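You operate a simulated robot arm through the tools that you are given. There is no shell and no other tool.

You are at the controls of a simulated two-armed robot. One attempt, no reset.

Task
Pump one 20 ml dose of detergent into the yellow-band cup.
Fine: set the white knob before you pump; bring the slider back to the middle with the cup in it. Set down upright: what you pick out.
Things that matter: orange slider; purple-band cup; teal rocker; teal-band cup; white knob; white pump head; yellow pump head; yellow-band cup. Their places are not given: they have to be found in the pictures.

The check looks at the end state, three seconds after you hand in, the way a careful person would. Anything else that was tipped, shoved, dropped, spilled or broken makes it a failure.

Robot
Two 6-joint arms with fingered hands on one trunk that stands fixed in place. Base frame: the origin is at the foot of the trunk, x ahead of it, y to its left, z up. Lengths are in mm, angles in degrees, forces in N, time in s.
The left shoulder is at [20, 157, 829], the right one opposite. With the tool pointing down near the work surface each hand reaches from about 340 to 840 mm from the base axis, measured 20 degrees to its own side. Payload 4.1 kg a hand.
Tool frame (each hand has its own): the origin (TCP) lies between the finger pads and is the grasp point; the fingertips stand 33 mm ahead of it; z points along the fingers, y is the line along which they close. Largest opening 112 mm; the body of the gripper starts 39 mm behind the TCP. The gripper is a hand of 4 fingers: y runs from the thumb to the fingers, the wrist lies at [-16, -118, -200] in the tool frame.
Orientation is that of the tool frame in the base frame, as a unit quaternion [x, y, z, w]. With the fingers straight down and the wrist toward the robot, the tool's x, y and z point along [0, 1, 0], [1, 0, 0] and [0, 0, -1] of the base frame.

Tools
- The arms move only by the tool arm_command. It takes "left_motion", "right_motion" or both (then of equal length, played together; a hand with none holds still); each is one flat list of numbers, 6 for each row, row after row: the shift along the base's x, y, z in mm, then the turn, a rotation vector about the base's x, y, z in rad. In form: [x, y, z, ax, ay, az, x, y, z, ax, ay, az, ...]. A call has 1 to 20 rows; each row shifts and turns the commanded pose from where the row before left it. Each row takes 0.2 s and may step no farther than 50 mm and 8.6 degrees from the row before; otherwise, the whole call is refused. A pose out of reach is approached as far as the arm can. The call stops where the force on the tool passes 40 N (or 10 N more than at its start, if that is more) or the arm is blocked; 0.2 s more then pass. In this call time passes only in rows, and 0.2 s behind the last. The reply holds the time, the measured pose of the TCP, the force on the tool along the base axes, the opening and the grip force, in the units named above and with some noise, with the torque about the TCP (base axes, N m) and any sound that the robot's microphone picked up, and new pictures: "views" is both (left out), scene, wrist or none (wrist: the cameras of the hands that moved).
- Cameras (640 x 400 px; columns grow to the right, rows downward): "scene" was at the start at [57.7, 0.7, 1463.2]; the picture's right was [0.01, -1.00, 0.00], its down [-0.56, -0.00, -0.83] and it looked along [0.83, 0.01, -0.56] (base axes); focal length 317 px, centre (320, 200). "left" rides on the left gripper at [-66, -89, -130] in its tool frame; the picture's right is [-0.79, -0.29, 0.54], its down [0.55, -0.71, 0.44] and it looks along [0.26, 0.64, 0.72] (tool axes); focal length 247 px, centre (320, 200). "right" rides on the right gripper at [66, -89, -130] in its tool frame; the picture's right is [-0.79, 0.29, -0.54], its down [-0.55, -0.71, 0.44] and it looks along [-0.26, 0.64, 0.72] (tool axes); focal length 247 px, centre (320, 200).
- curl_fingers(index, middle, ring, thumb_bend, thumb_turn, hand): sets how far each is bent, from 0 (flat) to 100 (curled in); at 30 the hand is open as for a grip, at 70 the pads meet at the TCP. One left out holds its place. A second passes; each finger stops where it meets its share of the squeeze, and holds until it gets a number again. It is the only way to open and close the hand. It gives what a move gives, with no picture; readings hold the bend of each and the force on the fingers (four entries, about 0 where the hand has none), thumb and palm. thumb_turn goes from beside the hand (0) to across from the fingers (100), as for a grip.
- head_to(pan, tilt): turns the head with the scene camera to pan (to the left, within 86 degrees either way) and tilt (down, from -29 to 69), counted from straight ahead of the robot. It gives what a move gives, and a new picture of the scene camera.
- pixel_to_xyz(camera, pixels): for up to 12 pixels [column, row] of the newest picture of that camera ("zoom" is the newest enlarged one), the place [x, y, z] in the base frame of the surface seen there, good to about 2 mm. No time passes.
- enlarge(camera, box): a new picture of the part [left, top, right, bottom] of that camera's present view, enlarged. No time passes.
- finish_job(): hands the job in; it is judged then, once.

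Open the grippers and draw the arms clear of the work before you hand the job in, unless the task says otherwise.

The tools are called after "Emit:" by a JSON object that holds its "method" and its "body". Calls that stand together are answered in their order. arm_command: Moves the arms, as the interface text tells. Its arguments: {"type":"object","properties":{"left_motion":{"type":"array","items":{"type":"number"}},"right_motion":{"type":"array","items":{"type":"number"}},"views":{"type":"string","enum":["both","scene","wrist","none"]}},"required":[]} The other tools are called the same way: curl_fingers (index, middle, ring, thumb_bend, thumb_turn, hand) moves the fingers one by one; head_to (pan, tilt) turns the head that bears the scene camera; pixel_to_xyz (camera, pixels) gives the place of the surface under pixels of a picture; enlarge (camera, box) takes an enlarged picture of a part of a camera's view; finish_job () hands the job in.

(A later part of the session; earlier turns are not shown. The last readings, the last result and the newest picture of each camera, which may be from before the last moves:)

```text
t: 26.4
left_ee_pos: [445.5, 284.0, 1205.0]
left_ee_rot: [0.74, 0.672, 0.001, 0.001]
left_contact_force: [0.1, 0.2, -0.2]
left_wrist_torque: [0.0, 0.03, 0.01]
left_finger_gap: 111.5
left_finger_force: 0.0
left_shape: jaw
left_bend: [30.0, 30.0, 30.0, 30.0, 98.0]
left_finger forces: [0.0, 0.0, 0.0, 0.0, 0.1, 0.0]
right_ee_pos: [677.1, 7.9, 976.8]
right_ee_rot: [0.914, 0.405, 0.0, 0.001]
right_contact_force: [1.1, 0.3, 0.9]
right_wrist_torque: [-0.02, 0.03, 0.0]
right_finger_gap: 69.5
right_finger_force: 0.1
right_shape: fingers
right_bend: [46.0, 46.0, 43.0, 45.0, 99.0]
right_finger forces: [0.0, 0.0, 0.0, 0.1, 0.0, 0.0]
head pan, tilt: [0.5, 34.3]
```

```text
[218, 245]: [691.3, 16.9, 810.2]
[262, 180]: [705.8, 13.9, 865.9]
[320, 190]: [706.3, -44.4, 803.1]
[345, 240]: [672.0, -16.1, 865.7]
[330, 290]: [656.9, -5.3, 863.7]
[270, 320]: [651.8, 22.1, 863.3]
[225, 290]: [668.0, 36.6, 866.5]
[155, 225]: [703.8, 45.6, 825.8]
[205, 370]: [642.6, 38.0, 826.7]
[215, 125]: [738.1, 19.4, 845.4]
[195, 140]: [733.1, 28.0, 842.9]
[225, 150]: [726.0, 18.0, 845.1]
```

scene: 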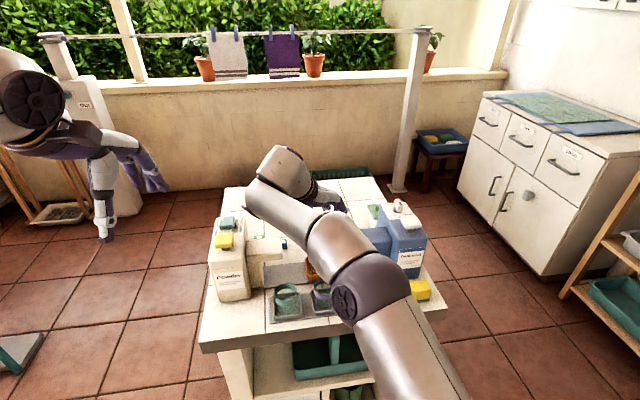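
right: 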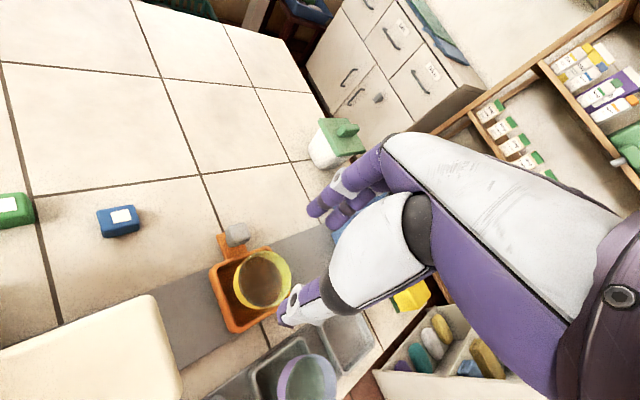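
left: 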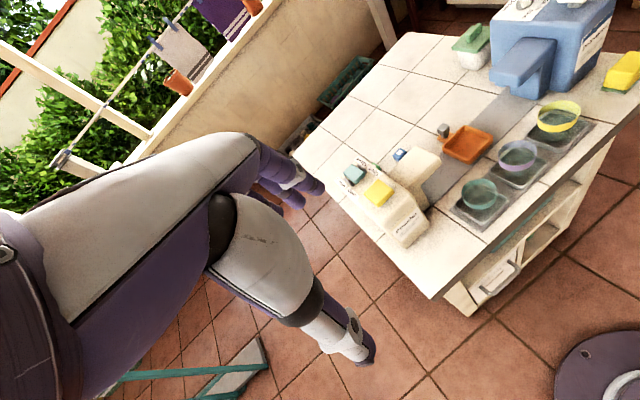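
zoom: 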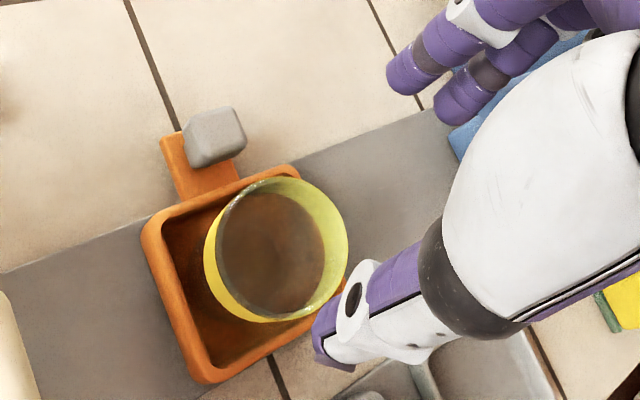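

Rim is level at z≈865 and the cup is inside. Now I prepare to push the slider with the hanging fingers (ring finger on the left side of the cap): set bend 40, rotate to the machine's yaw and move left, staying at z≈977.

Emit:
{"method": "curl_fingers", "body": {"hand": "right", "index": 40, "middle": 40, "ring": 40, "thumb_bend": 42, "thumb_turn": 100}}

Emit:
{"method": "arm_command", "body": {"right_motion": [0, 11, 2, 0, 0, 0.147, 0, 11, 0, 0, 0, 0.147, 0, 11, 0, 0, 0, 0.147, 0, 11, 0, 0, 0, 0.147, 0, 10, 0, 0, 0, 0.147, 0, 10, 0, 0, 0, 0.147], "views": "both"}}

Emit:
{"method": "enlarge", "body": {"camera": "scene", "box": [200, 180, 400, 310]}}

```text
t: 27.4
left_ee_pos: [443.9, 282.6, 1205.6]
left_ee_rot: [0.741, 0.672, 0.0, -0.001]
left_contact_force: [-1.0, 0.4, -0.2]
left_wrist_torque: [0.01, -0.02, 0.02]
left_finger_gap: 111.7
left_finger_force: 0.1
left_shape: jaw
left_bend: [30.0, 30.0, 30.0, 30.0, 98.0]
left_finger forces: [0.1, 0.0, 0.0, 0.0, 0.0, 0.0]
right_ee_pos: [677.6, 8.1, 975.8]
right_ee_rot: [0.914, 0.406, 0.0, 0.0]
right_contact_force: [-0.3, 0.3, 0.6]
right_wrist_torque: [0.02, 0.0, -0.01]
right_finger_gap: 82.0
right_finger_force: 0.0
right_shape: fingers
right_bend: [40.0, 40.0, 40.0, 42.0, 99.0]
right_finger forces: [0.0, 0.0, 0.0, 0.0, 0.1, 0.1]
head pan, tilt: [0.5, 34.3]
```

```text
t: 28.8
left_ee_pos: [444.2, 283.7, 1205.3]
left_ee_rot: [0.741, 0.671, 0.0, 0.0]
left_contact_force: [-0.1, 0.2, -0.4]
left_wrist_torque: [-0.01, 0.03, -0.01]
left_finger_gap: 111.8
left_finger_force: 0.1
left_shape: jaw
left_bend: [30.0, 30.0, 30.0, 30.0, 98.0]
left_finger forces: [0.0, 0.0, 0.0, 0.0, 0.0, 0.0]
right_ee_pos: [678.6, 73.6, 977.1]
right_ee_rot: [0.653, 0.758, 0.0, 0.0]
right_contact_force: [0.4, -0.1, 0.4]
right_wrist_torque: [0.0, 0.02, -0.01]
right_finger_gap: 82.5
right_finger_force: 0.1
right_shape: fingers
right_bend: [40.0, 40.0, 40.0, 42.0, 99.0]
right_finger forces: [0.0, 0.0, 0.0, 0.0, 0.1, 0.0]
head pan, tilt: [0.5, 34.3]
```

scene: 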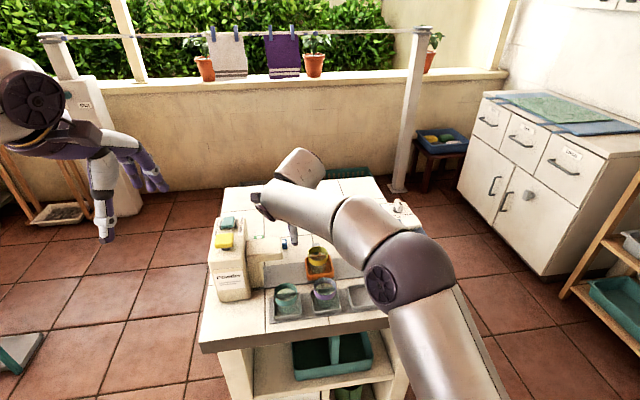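
right: 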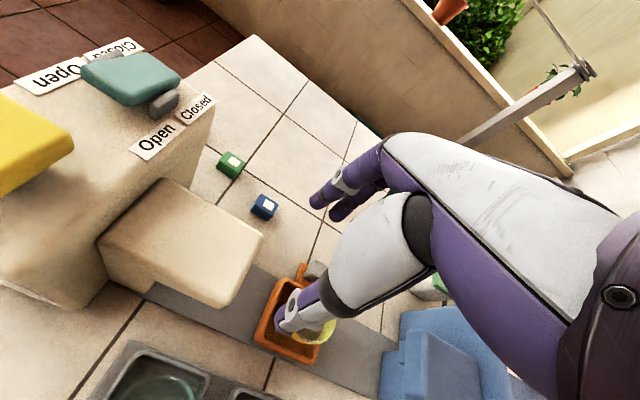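

```text
3.08 times, centred on (300, 245) of scene
```

zoom: 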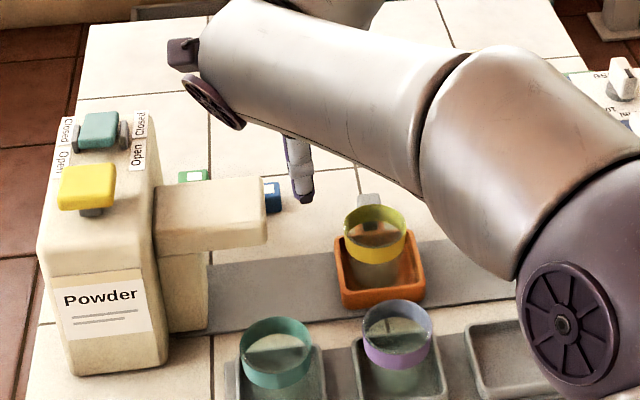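

I check positions of the small blocks (blue at zoom (272,197), green (192,178)) and of the finger tips in the right camera to avoid bumping anything on descent.

Emit:
{"method": "pixel_to_xyz", "body": {"camera": "zoom", "pixels": [[272, 190], [275, 207], [195, 176], [300, 195], [370, 198], [368, 205], [266, 190], [262, 235], [155, 190], [375, 215], [300, 150]]}}

Emit:
{"method": "pixel_to_xyz", "body": {"camera": "right", "pixels": [[263, 200], [270, 217], [318, 200], [337, 213], [318, 268], [436, 288], [290, 325], [232, 300], [262, 235], [200, 240]]}}

Emit:
{"method": "enlarge", "body": {"camera": "right", "box": [230, 140, 450, 360]}}

```text
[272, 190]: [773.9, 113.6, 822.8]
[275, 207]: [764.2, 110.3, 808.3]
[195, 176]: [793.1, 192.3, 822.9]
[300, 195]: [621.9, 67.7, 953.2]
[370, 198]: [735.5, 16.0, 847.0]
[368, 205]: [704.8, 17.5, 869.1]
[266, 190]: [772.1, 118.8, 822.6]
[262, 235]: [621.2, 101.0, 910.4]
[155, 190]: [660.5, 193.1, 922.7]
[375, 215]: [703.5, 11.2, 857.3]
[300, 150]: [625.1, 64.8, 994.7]
```

```text
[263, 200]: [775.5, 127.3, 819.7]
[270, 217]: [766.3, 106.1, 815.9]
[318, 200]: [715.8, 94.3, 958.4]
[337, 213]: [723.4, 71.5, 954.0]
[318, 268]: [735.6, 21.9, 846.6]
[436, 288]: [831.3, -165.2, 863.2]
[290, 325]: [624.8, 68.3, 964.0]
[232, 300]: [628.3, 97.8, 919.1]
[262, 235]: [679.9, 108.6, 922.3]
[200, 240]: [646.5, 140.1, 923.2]
```

```text
1.82 times, centred on (340, 250) of right
```

zoom: 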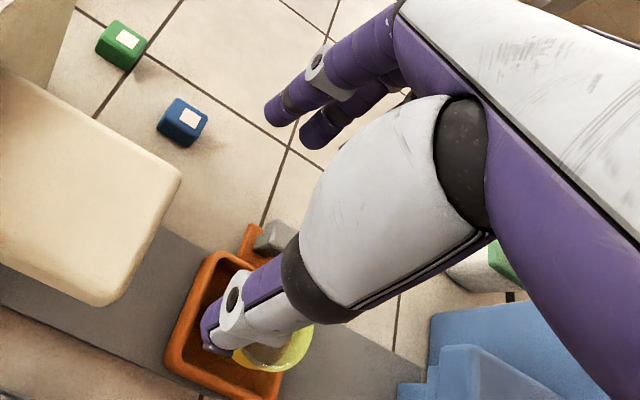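

Blue block (770,112) and powder nozzle (end y≈98) leave room. I shift 4 mm right and descend to TCP z≈865 (finger tips ≈833, cap spans ~828–848).

Emit:
{"method": "arm_command", "body": {"right_motion": [0.6, -4, -25, 0, 0, 0, 0, 0, -25, 0, 0, 0, 0, 0, -25, 0, 0, 0, 0, 0, -22, 0, 0, 0, 0, 0, -15, 0, 0, 0], "views": "both"}}

Emit:
{"method": "enlarge", "body": {"camera": "scene", "box": [230, 200, 390, 310]}}

Emit:
{"method": "enlarge", "body": {"camera": "right", "box": [230, 140, 450, 360]}}

```text
t: 30.0
left_ee_pos: [444.7, 282.5, 1204.5]
left_ee_rot: [0.741, 0.672, 0.0, 0.0]
left_contact_force: [-0.3, 0.6, -0.2]
left_wrist_torque: [0.01, 0.0, 0.0]
left_finger_gap: 111.6
left_finger_force: 0.0
left_shape: jaw
left_bend: [30.0, 30.0, 30.0, 30.0, 98.0]
left_finger forces: [0.0, 0.1, 0.0, 0.0, 0.1, 0.0]
right_ee_pos: [677.9, 69.4, 864.0]
right_ee_rot: [0.654, 0.756, 0.0, -0.001]
right_contact_force: [0.0, -0.2, -0.7]
right_wrist_torque: [-0.01, 0.01, 0.03]
right_finger_gap: 82.2
right_finger_force: 0.1
right_shape: fingers
right_bend: [40.0, 40.0, 40.0, 42.0, 99.0]
right_finger forces: [0.0, 0.1, 0.1, 0.0, 0.0, 0.0]
head pan, tilt: [0.5, 34.3]
```

scene: 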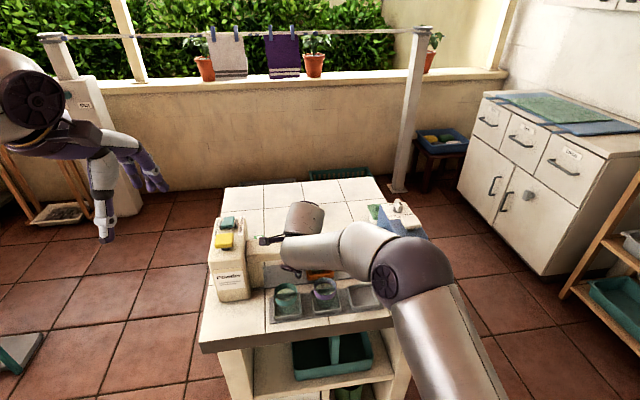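
right: 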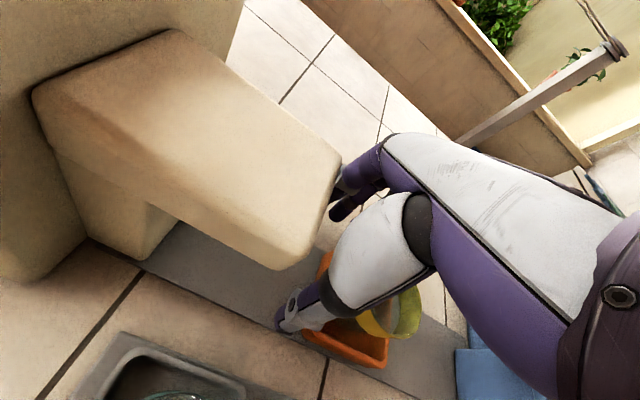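

```text
3.64 times, centred on (310, 255) of scene
```

zoom: 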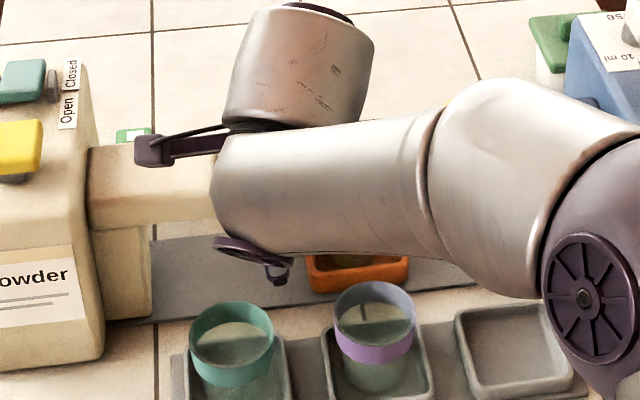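

```text
1.82 times, centred on (340, 250) of right
```

zoom: 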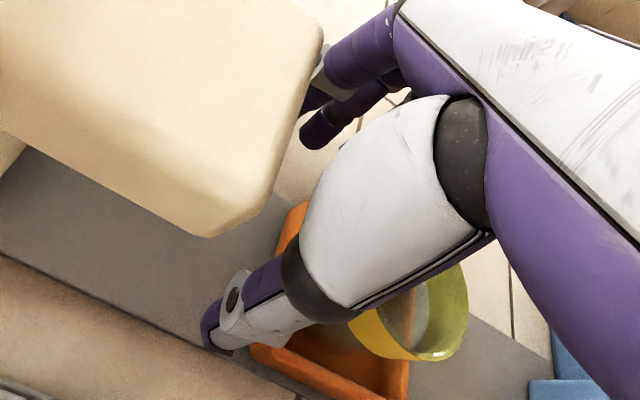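

Descended without contact. I begin the push along the rail direction (0.144, −0.99): 4 rows of 3 mm, then read the forces.

Emit:
{"method": "arm_command", "body": {"right_motion": [0.43, -3, 0, 0, 0, 0, 0.43, -3, 0, 0, 0, 0, 0.43, -3, 0, 0, 0, 0, 0.43, -3, 0, 0, 0, 0], "views": "none"}}

Emit:
{"method": "enlarge", "body": {"camera": "right", "box": [230, 140, 450, 360]}}

```text
t: 31.0
left_ee_pos: [444.5, 284.0, 1205.3]
left_ee_rot: [0.741, 0.671, 0.0, 0.0]
left_contact_force: [-0.1, -0.4, -0.3]
left_wrist_torque: [0.0, -0.04, 0.01]
left_finger_gap: 111.7
left_finger_force: 0.0
left_shape: jaw
left_bend: [30.0, 30.0, 30.0, 30.0, 98.0]
left_finger forces: [0.0, 0.0, 0.1, 0.1, 0.1, 0.0]
right_ee_pos: [679.7, 58.2, 865.0]
right_ee_rot: [0.653, 0.757, 0.0, 0.0]
right_contact_force: [-0.3, 2.0, 0.5]
right_wrist_torque: [0.05, 0.0, 0.11]
right_finger_gap: 82.3
right_finger_force: 1.2
right_shape: fingers
right_bend: [40.0, 40.0, 40.0, 42.0, 99.0]
right_finger forces: [0.0, 0.0, 2.2, 0.0, 0.0, 0.0]
head pan, tilt: [0.5, 34.3]
```

```text
1.82 times, centred on (340, 250) of right
```

zoom: 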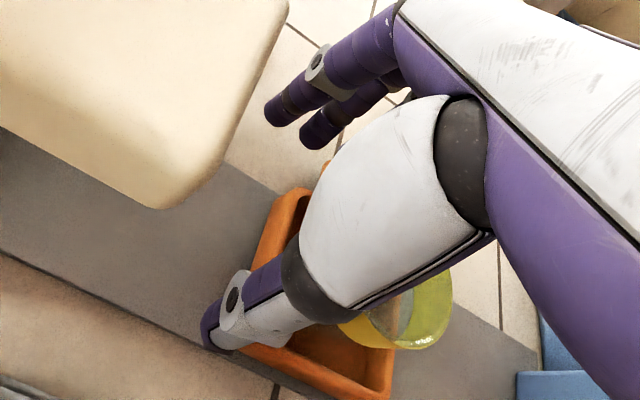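

Ring finger is in contact (2 N). I keep pushing 40 mm more along the rail.

Emit:
{"method": "arm_command", "body": {"right_motion": [0.58, -4, 0, 0, 0, 0, 0.58, -4, 0, 0, 0, 0, 0.58, -4, 0, 0, 0, 0, 0.58, -4, 0, 0, 0, 0, 0.58, -4, 0, 0, 0, 0, 0.58, -4, 0, 0, 0, 0, 0.58, -4, 0, 0, 0, 0, 0.58, -4, 0, 0, 0, 0, 0.58, -4, 0, 0, 0, 0, 0.58, -4, 0, 0, 0, 0], "views": "both"}}

Emit:
{"method": "enlarge", "body": {"camera": "right", "box": [230, 140, 450, 360]}}

```text
t: 33.2
left_ee_pos: [444.2, 284.7, 1203.3]
left_ee_rot: [0.741, 0.672, 0.0, 0.001]
left_contact_force: [-0.4, 1.1, 0.1]
left_wrist_torque: [-0.03, -0.02, -0.04]
left_finger_gap: 111.3
left_finger_force: 0.1
left_shape: jaw
left_bend: [30.0, 30.0, 30.0, 30.0, 98.0]
left_finger forces: [0.0, 0.0, 0.1, 0.0, 0.1, 0.0]
right_ee_pos: [686.0, 17.2, 866.7]
right_ee_rot: [0.654, 0.756, -0.001, 0.0]
right_contact_force: [0.4, 1.3, 0.5]
right_wrist_torque: [0.06, 0.03, 0.03]
right_finger_gap: 82.2
right_finger_force: 0.2
right_shape: fingers
right_bend: [40.0, 40.0, 40.0, 42.0, 99.0]
right_finger forces: [0.0, 0.1, 0.7, 0.0, 0.0, 0.0]
head pan, tilt: [0.5, 34.3]
```

scene: 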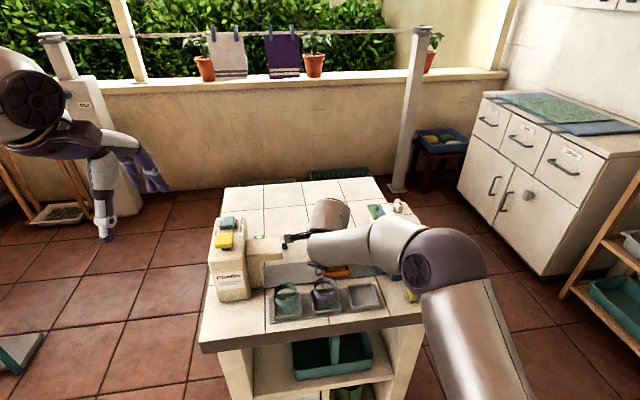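
right: 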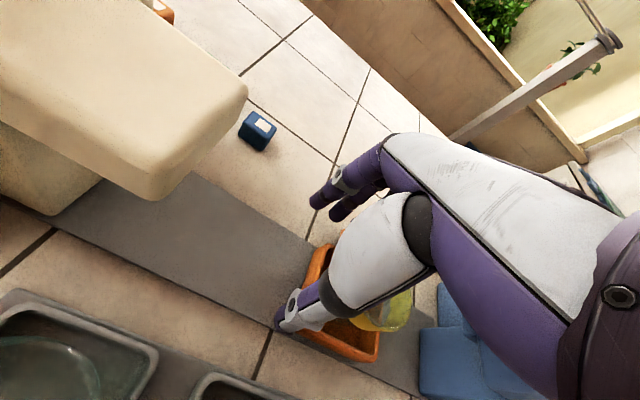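

```text
1.82 times, centred on (340, 250) of right
```

zoom: 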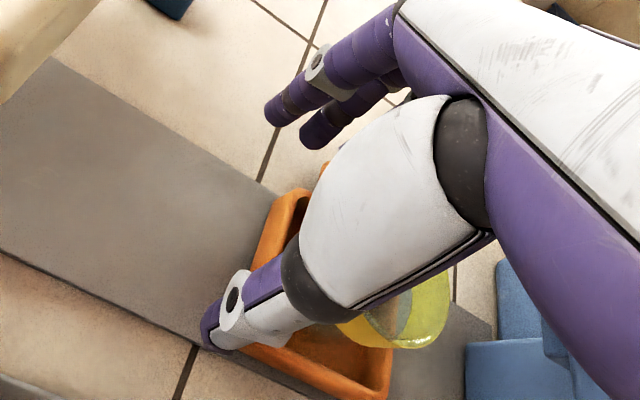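

The slider follows with ~1 N. I continue 50 mm further along the rail, then will tuck the thumb aside before it gets near the nozzle end (y≈−90).

Emit:
{"method": "arm_command", "body": {"right_motion": [0.58, -4, -0.2, 0, 0, 0, 0.58, -4, -0.2, 0, 0, 0, 0.58, -4, -0.2, 0, 0, 0, 0.58, -4, -0.2, 0, 0, 0, 0.58, -4, -0.2, 0, 0, 0, 0.58, -4, 0, 0, 0, 0, 0.58, -4, 0, 0, 0, 0, 0.58, -4, 0, 0, 0, 0, 0.58, -4, 0, 0, 0, 0, 0.58, -4, 0, 0, 0, 0, 0.58, -4, 0, 0, 0, 0, 0.58, -4, 0, 0, 0, 0], "views": "both"}}

Emit:
{"method": "enlarge", "body": {"camera": "right", "box": [230, 140, 450, 360]}}

```text
t: 35.8
left_ee_pos: [446.1, 283.0, 1204.5]
left_ee_rot: [0.741, 0.672, 0.0, 0.0]
left_contact_force: [-0.4, -0.4, -0.1]
left_wrist_torque: [-0.03, 0.0, 0.0]
left_finger_gap: 111.8
left_finger_force: 0.0
left_shape: jaw
left_bend: [30.0, 30.0, 30.0, 30.0, 98.0]
left_finger forces: [0.1, 0.1, 0.1, 0.0, 0.0, 0.0]
right_ee_pos: [691.5, -30.8, 863.7]
right_ee_rot: [0.655, 0.756, 0.0, 0.0]
right_contact_force: [0.2, 1.0, 0.7]
right_wrist_torque: [0.03, -0.02, 0.09]
right_finger_gap: 82.3
right_finger_force: 0.7
right_shape: fingers
right_bend: [40.0, 40.0, 40.0, 42.0, 99.0]
right_finger forces: [0.1, 0.1, 0.7, 0.0, 0.0, 0.0]
head pan, tilt: [0.5, 34.3]
```

scene: 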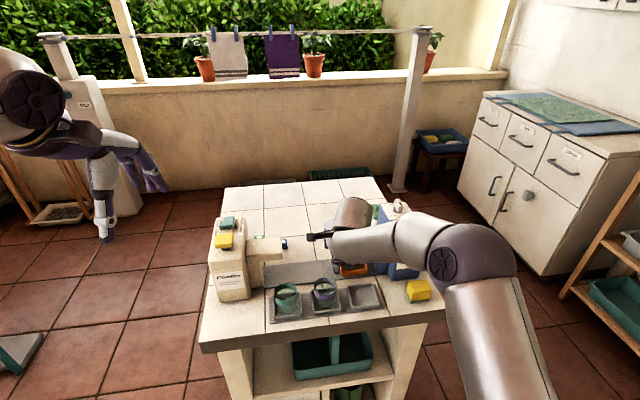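
right: 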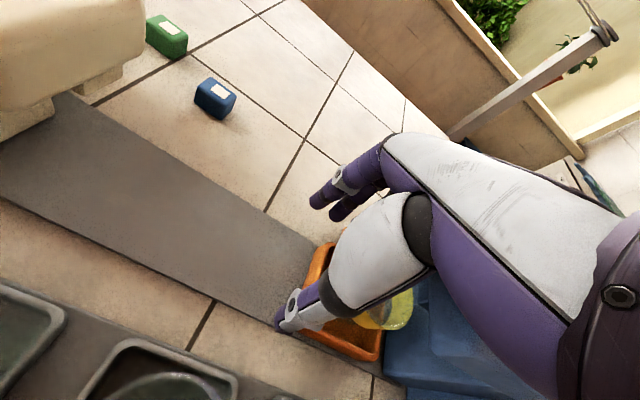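

```text
1.82 times, centred on (340, 250) of right
```

zoom: 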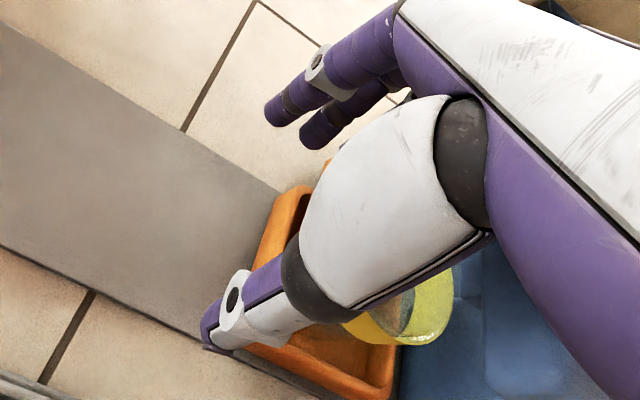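

The thumb bulge would near the nozzle end soon, and swinging it here could hit the purple cup. I back off 3 mm, rise 85 mm, then tuck the thumb aside in free air.

Emit:
{"method": "arm_command", "body": {"right_motion": [-0.4, 3, 0, 0, 0, 0, 0, 0, 20, 0, 0, 0, 0, 0, 25, 0, 0, 0, 0, 0, 25, 0, 0, 0, 0, 0, 15, 0, 0, 0], "views": "none"}}

Emit:
{"method": "curl_fingers", "body": {"hand": "right", "thumb_bend": 0, "thumb_turn": 0}}

Emit:
{"method": "enlarge", "body": {"camera": "scene", "box": [280, 180, 440, 310]}}

Emit:
{"method": "enlarge", "body": {"camera": "right", "box": [0, 0, 640, 400]}}

```text
t: 37.0
left_ee_pos: [444.0, 284.0, 1205.0]
left_ee_rot: [0.741, 0.671, 0.0, 0.0]
left_contact_force: [0.2, -0.5, 0.3]
left_wrist_torque: [0.02, 0.02, -0.01]
left_finger_gap: 111.6
left_finger_force: 0.0
left_shape: jaw
left_bend: [30.0, 30.0, 30.0, 30.0, 98.0]
left_finger forces: [0.0, 0.0, 0.1, 0.1, 0.1, 0.0]
right_ee_pos: [693.1, -27.1, 949.7]
right_ee_rot: [0.653, 0.758, 0.0, -0.001]
right_contact_force: [0.1, -0.3, -0.1]
right_wrist_torque: [0.02, 0.04, 0.02]
right_finger_gap: 81.8
right_finger_force: 0.0
right_shape: fingers
right_bend: [40.0, 40.0, 40.0, 42.0, 99.0]
right_finger forces: [0.0, 0.0, 0.0, 0.0, 0.0, 0.1]
head pan, tilt: [0.5, 34.3]
```

```text
t: 38.0
left_ee_pos: [444.3, 283.3, 1204.9]
left_ee_rot: [0.741, 0.672, 0.0, -0.001]
left_contact_force: [0.9, 0.2, 0.7]
left_wrist_torque: [0.03, 0.02, -0.01]
left_finger_gap: 111.7
left_finger_force: 0.0
left_shape: jaw
left_bend: [30.0, 30.0, 30.0, 30.0, 98.0]
left_finger forces: [0.0, 0.1, 0.0, 0.0, 0.0, 0.0]
right_ee_pos: [693.0, -26.9, 948.5]
right_ee_rot: [0.654, 0.756, 0.0, 0.0]
right_contact_force: [-0.4, -0.7, 0.3]
right_wrist_torque: [-0.01, 0.01, -0.01]
right_finger_gap: 166.1
right_finger_force: 0.0
right_shape: fingers
right_bend: [40.0, 40.0, 40.0, 0.0, 0.0]
right_finger forces: [0.0, 0.0, 0.0, 0.0, 0.1, 0.0]
head pan, tilt: [0.5, 34.3]
```

```text
3.08 times, centred on (360, 245) of scene
```

zoom: 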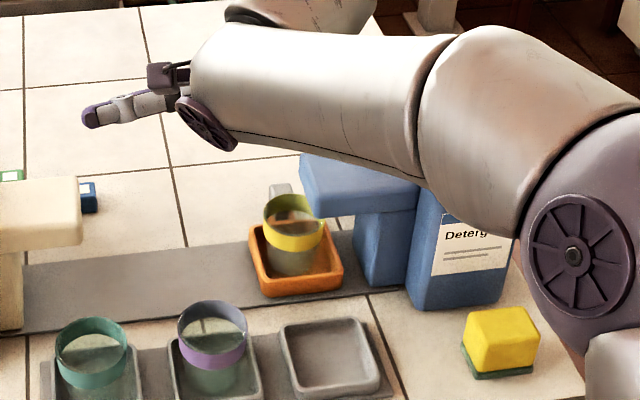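

```text
1.00 times, centred on (320, 200) of right (not enlarged: the box is as wide or as high as the picture)
```

zoom: 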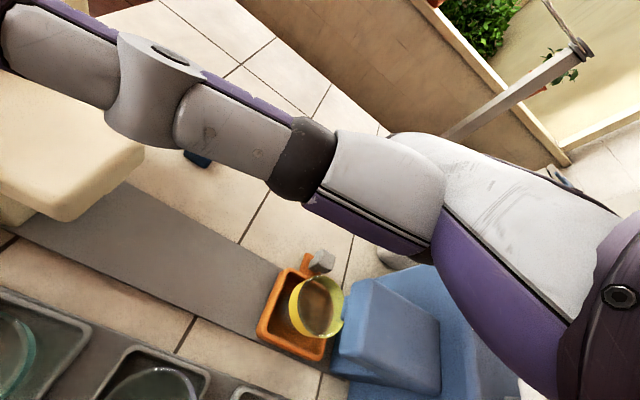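

Clear view now: slider with cup partly under the nozzle; it needs ~30 mm more. I measure tray, cap, cup and nozzle underside in a scene zoom.

Emit:
{"method": "enlarge", "body": {"camera": "scene", "box": [325, 220, 405, 290]}}

```text
5.71 times, centred on (365, 255) of scene
```

zoom: 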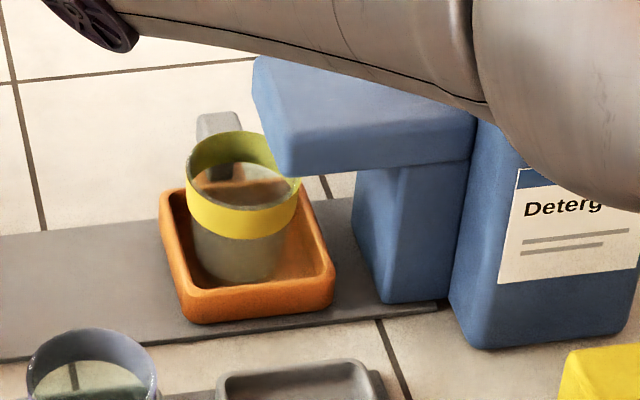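

Emit:
{"method": "pixel_to_xyz", "body": {"camera": "zoom", "pixels": [[168, 200], [185, 292], [328, 268], [318, 210], [215, 118], [218, 128], [195, 175], [290, 200], [240, 235], [290, 175], [260, 70], [380, 290]]}}

Emit:
{"method": "pixel_to_xyz", "body": {"camera": "zoom", "pixels": [[360, 180], [400, 295], [355, 230], [292, 172], [470, 158], [285, 150], [450, 150], [460, 290], [255, 300], [438, 305], [435, 300], [205, 120]]}}

```text
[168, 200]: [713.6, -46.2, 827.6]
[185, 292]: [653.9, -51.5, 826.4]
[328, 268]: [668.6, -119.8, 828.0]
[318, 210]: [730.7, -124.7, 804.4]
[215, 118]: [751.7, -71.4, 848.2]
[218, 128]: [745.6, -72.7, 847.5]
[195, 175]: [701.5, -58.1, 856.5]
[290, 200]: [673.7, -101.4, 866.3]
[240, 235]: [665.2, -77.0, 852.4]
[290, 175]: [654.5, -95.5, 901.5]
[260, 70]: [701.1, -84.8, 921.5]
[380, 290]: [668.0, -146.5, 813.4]
```

```text
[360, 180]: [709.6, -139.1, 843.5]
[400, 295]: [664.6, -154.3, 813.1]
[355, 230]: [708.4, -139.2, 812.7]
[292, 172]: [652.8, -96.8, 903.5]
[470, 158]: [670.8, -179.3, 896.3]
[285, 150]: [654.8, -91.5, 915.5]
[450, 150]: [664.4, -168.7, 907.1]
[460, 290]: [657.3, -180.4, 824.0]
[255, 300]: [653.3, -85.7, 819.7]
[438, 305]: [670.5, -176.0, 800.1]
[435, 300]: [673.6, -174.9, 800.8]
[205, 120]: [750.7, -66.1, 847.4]
```

Slider centre is ≈(689,-83); post face leaves ~24 mm more travel. I check via the left camera how high the palm underside is relative to the nozzle.

Emit:
{"method": "enlarge", "body": {"camera": "left", "box": [400, 20, 620, 200]}}

```text
2.22 times, centred on (510, 110) of left
```

zoom: 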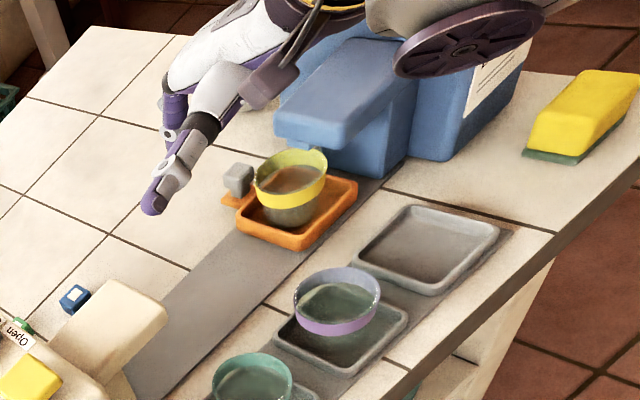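

I query the thumb, index and palm side points in this left-camera zoom.

Emit:
{"method": "pixel_to_xyz", "body": {"camera": "zoom", "pixels": [[152, 205], [205, 125], [220, 90], [172, 115], [168, 132], [200, 75], [255, 90], [232, 40], [238, 178], [240, 172]]}}

```text
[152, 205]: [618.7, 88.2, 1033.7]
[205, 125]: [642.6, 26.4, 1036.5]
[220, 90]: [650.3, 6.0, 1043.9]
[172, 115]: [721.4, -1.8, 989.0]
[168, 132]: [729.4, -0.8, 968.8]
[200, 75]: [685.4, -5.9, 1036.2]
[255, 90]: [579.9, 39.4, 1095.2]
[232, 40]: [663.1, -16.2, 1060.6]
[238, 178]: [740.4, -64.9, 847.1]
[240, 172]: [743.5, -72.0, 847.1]
```

Palm sits ~85 mm above the TCP level, so it will clear the nozzle top. I descend 80 mm to TCP z≈868 and then push gently.

Emit:
{"method": "arm_command", "body": {"right_motion": [0, 0, -25, 0, 0, 0, 0, 0, -25, 0, 0, 0, 0, 0, -20, 0, 0, 0, 0, 0, -10, 0, 0, 0], "views": "none"}}

Emit:
{"method": "arm_command", "body": {"right_motion": [0.58, -4, 0, 0, 0, 0, 0.43, -3, 0, 0, 0, 0, 0.43, -3, 0, 0, 0, 0, 0.43, -3, 0, 0, 0, 0], "views": "none"}}

Emit:
{"method": "enlarge", "body": {"camera": "left", "box": [400, 20, 620, 200]}}

Emit:
{"method": "enlarge", "body": {"camera": "scene", "box": [325, 220, 405, 290]}}

```text
t: 39.0
left_ee_pos: [445.0, 282.2, 1204.6]
left_ee_rot: [0.741, 0.672, 0.001, 0.0]
left_contact_force: [0.5, -1.0, 0.6]
left_wrist_torque: [0.01, -0.04, -0.02]
left_finger_gap: 111.5
left_finger_force: 0.1
left_shape: jaw
left_bend: [30.0, 30.0, 30.0, 30.0, 98.0]
left_finger forces: [0.0, 0.1, 0.1, 0.0, 0.1, 0.0]
right_ee_pos: [693.1, -27.4, 867.9]
right_ee_rot: [0.653, 0.757, 0.001, 0.0]
right_contact_force: [-0.5, 1.0, -1.2]
right_wrist_torque: [-0.03, 0.01, 0.03]
right_finger_gap: 166.0
right_finger_force: 0.1
right_shape: fingers
right_bend: [40.0, 40.0, 40.0, 0.0, 0.0]
right_finger forces: [0.0, 0.1, 0.0, 0.0, 0.0, 0.1]
head pan, tilt: [0.5, 34.3]
```

```text
t: 40.0
left_ee_pos: [444.9, 283.5, 1203.6]
left_ee_rot: [0.741, 0.672, 0.0, 0.0]
left_contact_force: [-0.9, 0.4, 0.2]
left_wrist_torque: [0.02, 0.01, -0.03]
left_finger_gap: 111.6
left_finger_force: 0.1
left_shape: jaw
left_bend: [30.0, 30.0, 30.0, 30.0, 98.0]
left_finger forces: [0.0, 0.0, 0.1, 0.0, 0.0, 0.0]
right_ee_pos: [695.2, -40.2, 869.3]
right_ee_rot: [0.654, 0.757, 0.0, 0.0]
right_contact_force: [0.9, 0.6, 0.5]
right_wrist_torque: [0.0, 0.01, 0.0]
right_finger_gap: 166.1
right_finger_force: 0.0
right_shape: fingers
right_bend: [40.0, 40.0, 40.0, 0.0, 0.0]
right_finger forces: [0.1, 0.1, 0.0, 0.0, 0.0, 0.0]
head pan, tilt: [0.5, 34.3]
```

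```text
2.22 times, centred on (510, 110) of left
```

zoom: 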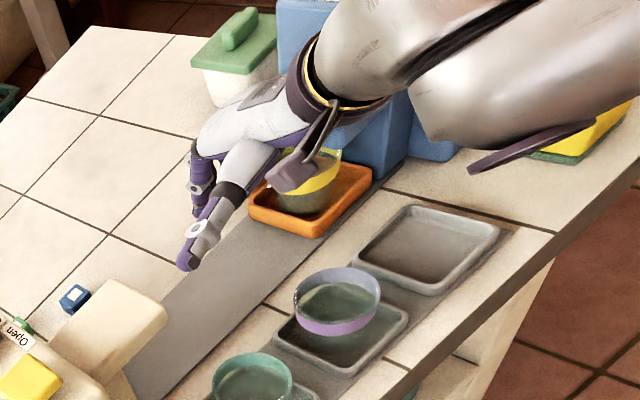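

```text
5.71 times, centred on (365, 255) of scene
```

zoom: 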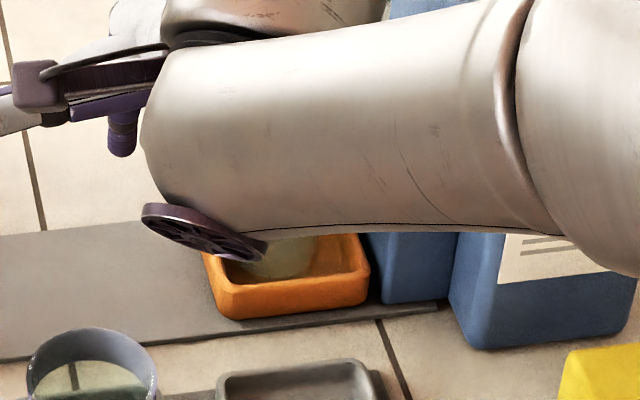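

The tray now appears to be right at the post, and the ring-finger force is zero — it may have snapped to its end. I measure the tray corners.

Emit:
{"method": "pixel_to_xyz", "body": {"camera": "zoom", "pixels": [[208, 258], [222, 290], [366, 278], [362, 245], [368, 262], [380, 265], [375, 300], [300, 250], [383, 240], [345, 240]]}}

Emit:
{"method": "enlarge", "body": {"camera": "left", "box": [470, 60, 560, 140]}}

```text
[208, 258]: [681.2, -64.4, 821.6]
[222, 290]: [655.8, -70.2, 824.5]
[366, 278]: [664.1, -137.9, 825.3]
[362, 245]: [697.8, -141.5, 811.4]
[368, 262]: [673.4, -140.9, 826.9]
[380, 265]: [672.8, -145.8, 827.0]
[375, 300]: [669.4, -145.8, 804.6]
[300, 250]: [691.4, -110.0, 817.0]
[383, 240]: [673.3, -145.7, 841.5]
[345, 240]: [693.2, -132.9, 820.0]
```

```text
5.00 times, centred on (515, 100) of left
```

zoom: 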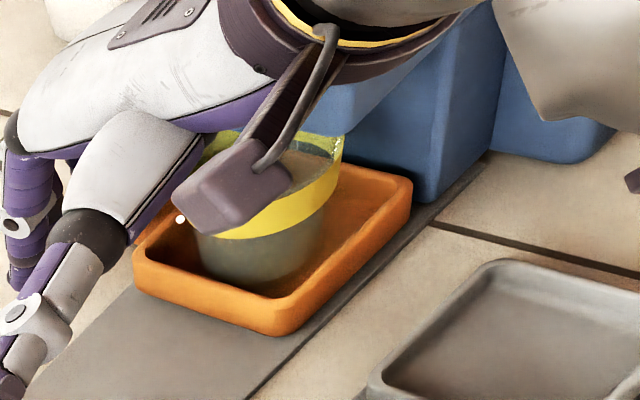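

Tray centre is now about 112 mm right of the middle, 3–5 mm from the post: it seems to have snapped ahead into its end stop. I advance gently to confirm it is seated.

Emit:
{"method": "arm_command", "body": {"right_motion": [0.43, -3, 0, 0, 0, 0, 0.43, -3, 0, 0, 0, 0, 0.43, -3, 0, 0, 0, 0], "views": "none"}}

Emit:
{"method": "enlarge", "body": {"camera": "scene", "box": [325, 220, 405, 290]}}

```text
t: 40.8
left_ee_pos: [443.9, 283.7, 1205.2]
left_ee_rot: [0.741, 0.671, 0.0, -0.001]
left_contact_force: [-0.7, 0.1, -0.2]
left_wrist_torque: [0.01, -0.02, -0.02]
left_finger_gap: 111.5
left_finger_force: 0.0
left_shape: jaw
left_bend: [30.0, 30.0, 30.0, 30.0, 98.0]
left_finger forces: [0.0, 0.0, 0.1, 0.0, 0.1, 0.0]
right_ee_pos: [694.6, -48.5, 869.1]
right_ee_rot: [0.654, 0.757, 0.0, 0.001]
right_contact_force: [-0.5, 2.7, 0.8]
right_wrist_torque: [0.06, 0.0, 0.19]
right_finger_gap: 165.9
right_finger_force: 1.9
right_shape: fingers
right_bend: [40.0, 40.0, 40.0, 0.0, 0.0]
right_finger forces: [0.0, 0.0, 3.2, 0.1, 0.1, 0.0]
head pan, tilt: [0.5, 34.3]
```

```text
5.71 times, centred on (365, 255) of scene
```

zoom: 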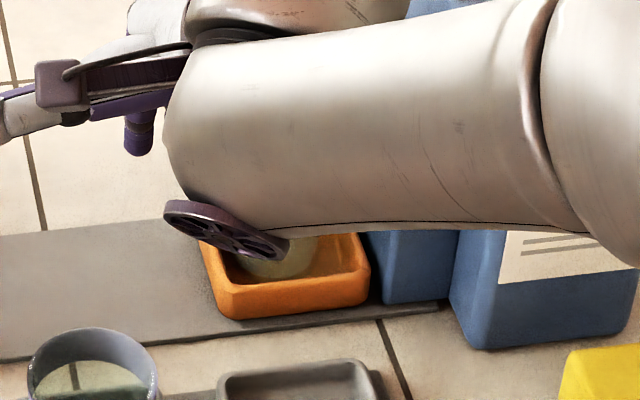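

Contact again (3 N) with the tray not moving. I push 2 mm more to confirm a firm stop.

Emit:
{"method": "arm_command", "body": {"right_motion": [0.2, -1.5, 0, 0, 0, 0, 0.2, -1.5, 0, 0, 0, 0], "views": "none"}}

Emit:
{"method": "enlarge", "body": {"camera": "scene", "box": [325, 220, 405, 290]}}

```text
t: 41.4
left_ee_pos: [444.7, 283.8, 1205.0]
left_ee_rot: [0.741, 0.672, 0.0, 0.001]
left_contact_force: [-0.1, -0.3, -0.7]
left_wrist_torque: [-0.03, 0.03, 0.02]
left_finger_gap: 111.7
left_finger_force: 0.0
left_shape: jaw
left_bend: [30.0, 30.0, 30.0, 30.0, 98.0]
left_finger forces: [0.0, 0.0, 0.1, 0.0, 0.0, 0.0]
right_ee_pos: [694.7, -50.0, 868.0]
right_ee_rot: [0.652, 0.758, 0.0, -0.001]
right_contact_force: [-0.3, 14.3, -2.1]
right_wrist_torque: [0.35, 0.1, 0.78]
right_finger_gap: 166.0
right_finger_force: 7.1
right_shape: fingers
right_bend: [40.0, 40.0, 40.0, 0.0, 0.0]
right_finger forces: [0.0, 0.0, 14.0, 0.0, 0.0, 0.1]
head pan, tilt: [0.5, 34.3]
```

```text
5.71 times, centred on (365, 255) of scene
```

zoom: 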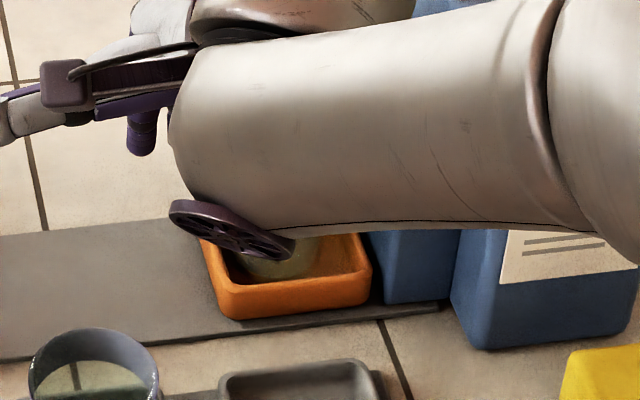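

Firm stop at 14 N: the slider is fully under the nozzle. I back off 5 mm and rise 110 mm to free the view.

Emit:
{"method": "arm_command", "body": {"right_motion": [-0.4, 3, 0, 0, 0, 0, -0.3, 2, 0, 0, 0, 0, 0, 0, 20, 0, 0, 0, 0, 0, 30, 0, 0, 0, 0, 0, 30, 0, 0, 0, 0, 0, 30, 0, 0, 0], "views": "both"}}

Emit:
{"method": "enlarge", "body": {"camera": "scene", "box": [325, 210, 425, 290]}}

Emit:
{"method": "enlarge", "body": {"camera": "left", "box": [440, 40, 600, 150]}}

```text
t: 42.8
left_ee_pos: [444.3, 284.6, 1205.2]
left_ee_rot: [0.741, 0.671, 0.0, 0.0]
left_contact_force: [0.1, 0.1, 0.3]
left_wrist_torque: [0.03, 0.01, -0.02]
left_finger_gap: 111.5
left_finger_force: 0.1
left_shape: jaw
left_bend: [30.0, 30.0, 30.0, 30.0, 98.0]
left_finger forces: [0.0, 0.0, 0.0, 0.0, 0.1, 0.0]
right_ee_pos: [697.4, -47.9, 979.7]
right_ee_rot: [0.654, 0.757, 0.0, -0.001]
right_contact_force: [-0.4, -0.7, -0.3]
right_wrist_torque: [-0.03, 0.0, 0.02]
right_finger_gap: 165.8
right_finger_force: 0.0
right_shape: fingers
right_bend: [40.0, 40.0, 40.0, 0.0, 0.0]
right_finger forces: [0.0, 0.1, 0.0, 0.0, 0.0, 0.0]
head pan, tilt: [0.5, 34.3]
```

scene: 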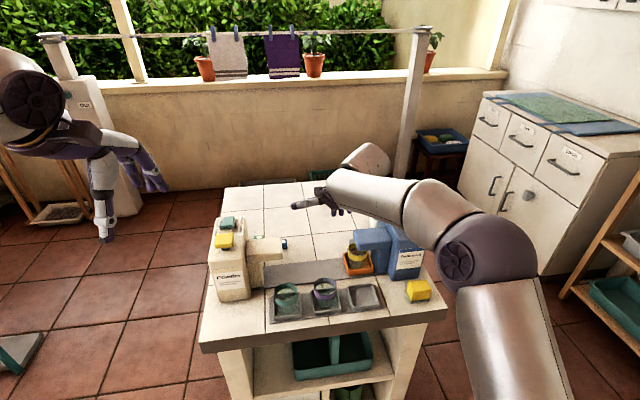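
right: 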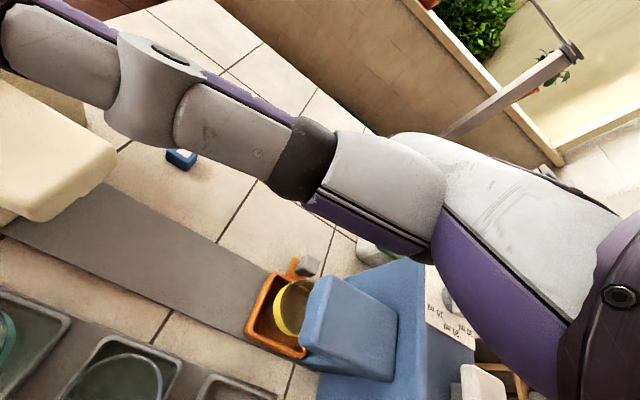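

```text
5.00 times, centred on (375, 250) of scene
```

zoom: 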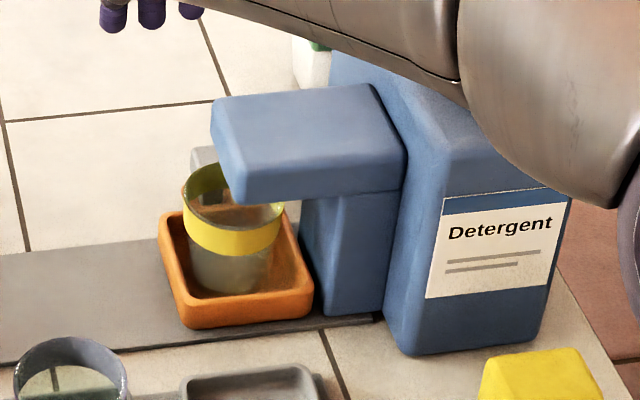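

```text
3.64 times, centred on (520, 95) of left
```

zoom: 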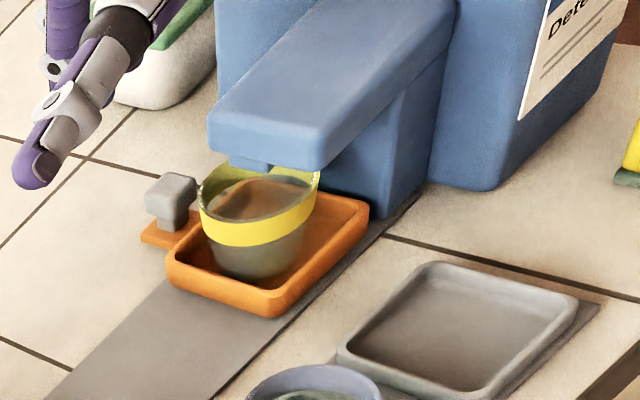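

The cup is under the nozzle; a small spout is visible under the nozzle tip at (265,165) in this left zoom. I measure spout, cup rim and tray to verify alignment.

Emit:
{"method": "pixel_to_xyz", "body": {"camera": "zoom", "pixels": [[265, 167], [250, 163], [238, 160], [275, 168], [203, 200], [317, 185], [255, 240], [215, 150], [320, 165], [175, 180], [160, 200], [365, 205]]}}

Emit:
{"method": "enlarge", "body": {"camera": "left", "box": [480, 65, 540, 120]}}

```text
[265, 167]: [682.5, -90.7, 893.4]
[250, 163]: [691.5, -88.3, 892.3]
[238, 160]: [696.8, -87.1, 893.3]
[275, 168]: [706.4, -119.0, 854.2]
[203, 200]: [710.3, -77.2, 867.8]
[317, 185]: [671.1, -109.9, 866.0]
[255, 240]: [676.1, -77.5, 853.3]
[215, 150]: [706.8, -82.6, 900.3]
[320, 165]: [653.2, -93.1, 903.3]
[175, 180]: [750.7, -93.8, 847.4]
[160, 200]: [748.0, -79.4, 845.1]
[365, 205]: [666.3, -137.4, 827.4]
```

```text
7.27 times, centred on (510, 92) of left
```

zoom: 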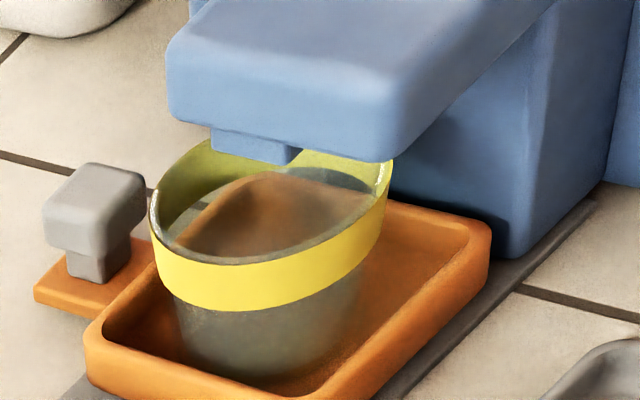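

Spout (left face y≈−88, x≈690) sits over the cup (centre ≈(691,−94)), good alignment. Next I raise, reshape (ring flat, index/middle as pressers) and move over the pump head near (672,−218).

Emit:
{"method": "arm_command", "body": {"right_motion": [0, 0, 30, 0, 0, 0, 0, 0, 30, 0, 0, 0, 0, -10, 30, 0, 0, 0, -12, -30, 0, 0, 0, 0, -12, -30, 0, 0, 0, 0, -12, -30, 0, 0, 0, 0, -12, -30, 0, 0, 0, 0, -14, -25, 0, 0, 0, 0], "views": "none"}}

Emit:
{"method": "curl_fingers", "body": {"hand": "right", "index": 52, "middle": 52, "ring": 0}}

Emit:
{"method": "enlarge", "body": {"camera": "scene", "box": [340, 170, 460, 260]}}

Emit:
{"method": "enlarge", "body": {"camera": "right", "box": [200, 100, 440, 330]}}

```text
t: 44.6
left_ee_pos: [444.7, 284.2, 1204.9]
left_ee_rot: [0.741, 0.672, 0.0, 0.0]
left_contact_force: [0.3, 0.4, -0.2]
left_wrist_torque: [-0.04, 0.0, -0.02]
left_finger_gap: 111.4
left_finger_force: 0.0
left_shape: jaw
left_bend: [30.0, 30.0, 30.0, 30.0, 98.0]
left_finger forces: [0.2, 0.0, 0.1, 0.0, 0.1, 0.0]
right_ee_pos: [631.8, -201.8, 1069.6]
right_ee_rot: [0.653, 0.757, 0.0, 0.0]
right_contact_force: [0.5, -0.1, 0.0]
right_wrist_torque: [-0.02, -0.01, 0.01]
right_finger_gap: 165.8
right_finger_force: 0.1
right_shape: fingers
right_bend: [40.0, 40.0, 40.0, 0.0, 0.0]
right_finger forces: [0.0, 0.0, 0.1, 0.0, 0.1, 0.0]
head pan, tilt: [0.5, 34.3]
```

```text
t: 45.6
left_ee_pos: [444.0, 284.2, 1205.7]
left_ee_rot: [0.741, 0.672, 0.0, 0.001]
left_contact_force: [0.5, -0.5, -0.7]
left_wrist_torque: [0.0, -0.01, -0.01]
left_finger_gap: 111.4
left_finger_force: 0.1
left_shape: jaw
left_bend: [30.0, 30.0, 30.0, 30.0, 98.0]
left_finger forces: [0.0, 0.0, 0.0, 0.1, 0.1, 0.0]
right_ee_pos: [632.0, -202.7, 1070.4]
right_ee_rot: [0.654, 0.757, 0.0, 0.0]
right_contact_force: [0.2, -0.4, 0.1]
right_wrist_torque: [-0.03, -0.01, -0.02]
right_finger_gap: 159.0
right_finger_force: 0.0
right_shape: fingers
right_bend: [52.0, 52.0, 0.0, 0.0, 0.0]
right_finger forces: [0.0, 0.0, 0.0, 0.0, 0.0, 0.0]
head pan, tilt: [0.5, 34.3]
```

```text
4.44 times, centred on (400, 215) of scene
```

zoom: 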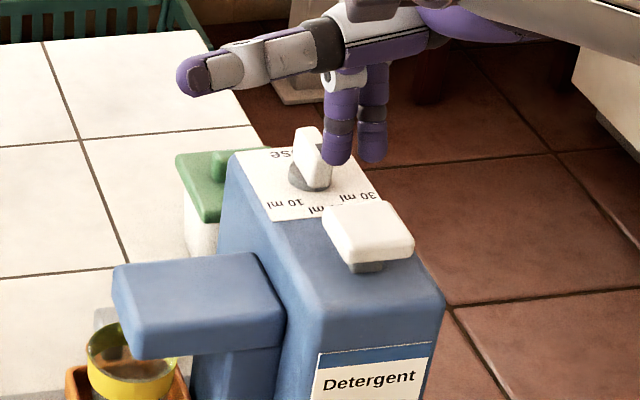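

```text
1.74 times, centred on (320, 215) of right
```

zoom: 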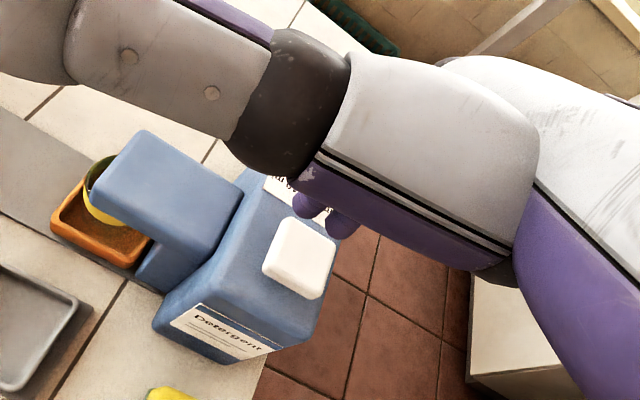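

Both index and middle tips hang at (336,160) and (372,160); pump head at (368,230). I measure all in a fresh scene zoom.

Emit:
{"method": "enlarge", "body": {"camera": "scene", "box": [360, 185, 440, 245]}}

```text
6.67 times, centred on (400, 215) of scene
```

zoom: 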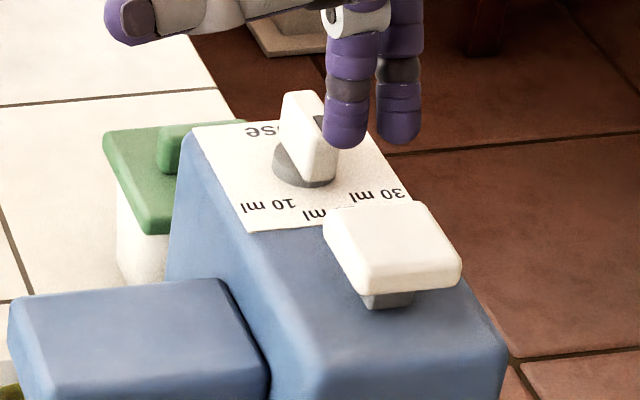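

Emit:
{"method": "pixel_to_xyz", "body": {"camera": "zoom", "pixels": [[328, 218], [415, 205], [366, 270], [458, 258], [392, 235], [345, 140], [345, 125], [400, 138], [400, 120], [390, 300], [300, 300], [450, 320]]}}

```text
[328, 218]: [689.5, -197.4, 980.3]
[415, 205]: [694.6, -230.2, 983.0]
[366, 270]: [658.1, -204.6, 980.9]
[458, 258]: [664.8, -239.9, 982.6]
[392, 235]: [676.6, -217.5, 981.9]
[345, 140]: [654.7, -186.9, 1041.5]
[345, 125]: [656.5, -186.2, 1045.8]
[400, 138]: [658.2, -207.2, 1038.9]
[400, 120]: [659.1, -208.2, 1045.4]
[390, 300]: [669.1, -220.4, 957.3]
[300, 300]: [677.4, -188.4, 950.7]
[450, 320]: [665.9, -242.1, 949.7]
```

Pump head centre ≈(676.7,−218), top z 982; finger tips' midpoint ≈(663.7,−200.3), tip z≈1036. I shift (+13,−17.7) and descend 44 mm to hover ~10 mm above the head.

Emit:
{"method": "arm_command", "body": {"right_motion": [6.5, -9, 0, 0, 0, 0, 6.5, -8.7, 0, 0, 0, 0, 0, 0, -22, 0, 0, 0, 0, 0, -20, 0, 0, 0], "views": "none"}}

Emit:
{"method": "enlarge", "body": {"camera": "scene", "box": [360, 185, 440, 245]}}

```text
t: 46.6
left_ee_pos: [445.6, 284.1, 1205.4]
left_ee_rot: [0.741, 0.672, 0.001, 0.0]
left_contact_force: [-0.6, 0.3, 0.4]
left_wrist_torque: [-0.02, -0.02, -0.01]
left_finger_gap: 111.7
left_finger_force: 0.0
left_shape: jaw
left_bend: [30.0, 30.0, 30.0, 30.0, 98.0]
left_finger forces: [0.0, 0.0, 0.0, 0.1, 0.1, 0.1]
right_ee_pos: [648.1, -219.7, 1027.3]
right_ee_rot: [0.654, 0.756, 0.0, 0.0]
right_contact_force: [0.5, 0.0, -0.3]
right_wrist_torque: [0.08, 0.01, 0.02]
right_finger_gap: 159.3
right_finger_force: 0.0
right_shape: fingers
right_bend: [52.0, 52.0, 0.0, 0.0, 0.0]
right_finger forces: [0.1, 0.0, 0.0, 0.1, 0.0, 0.0]
head pan, tilt: [0.5, 34.3]
```

```text
6.67 times, centred on (400, 215) of scene
```

zoom: 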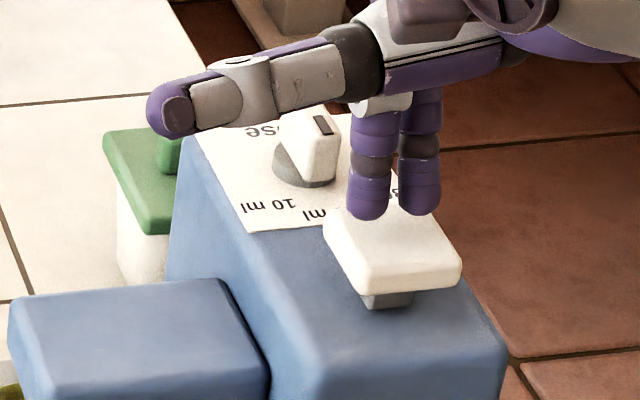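

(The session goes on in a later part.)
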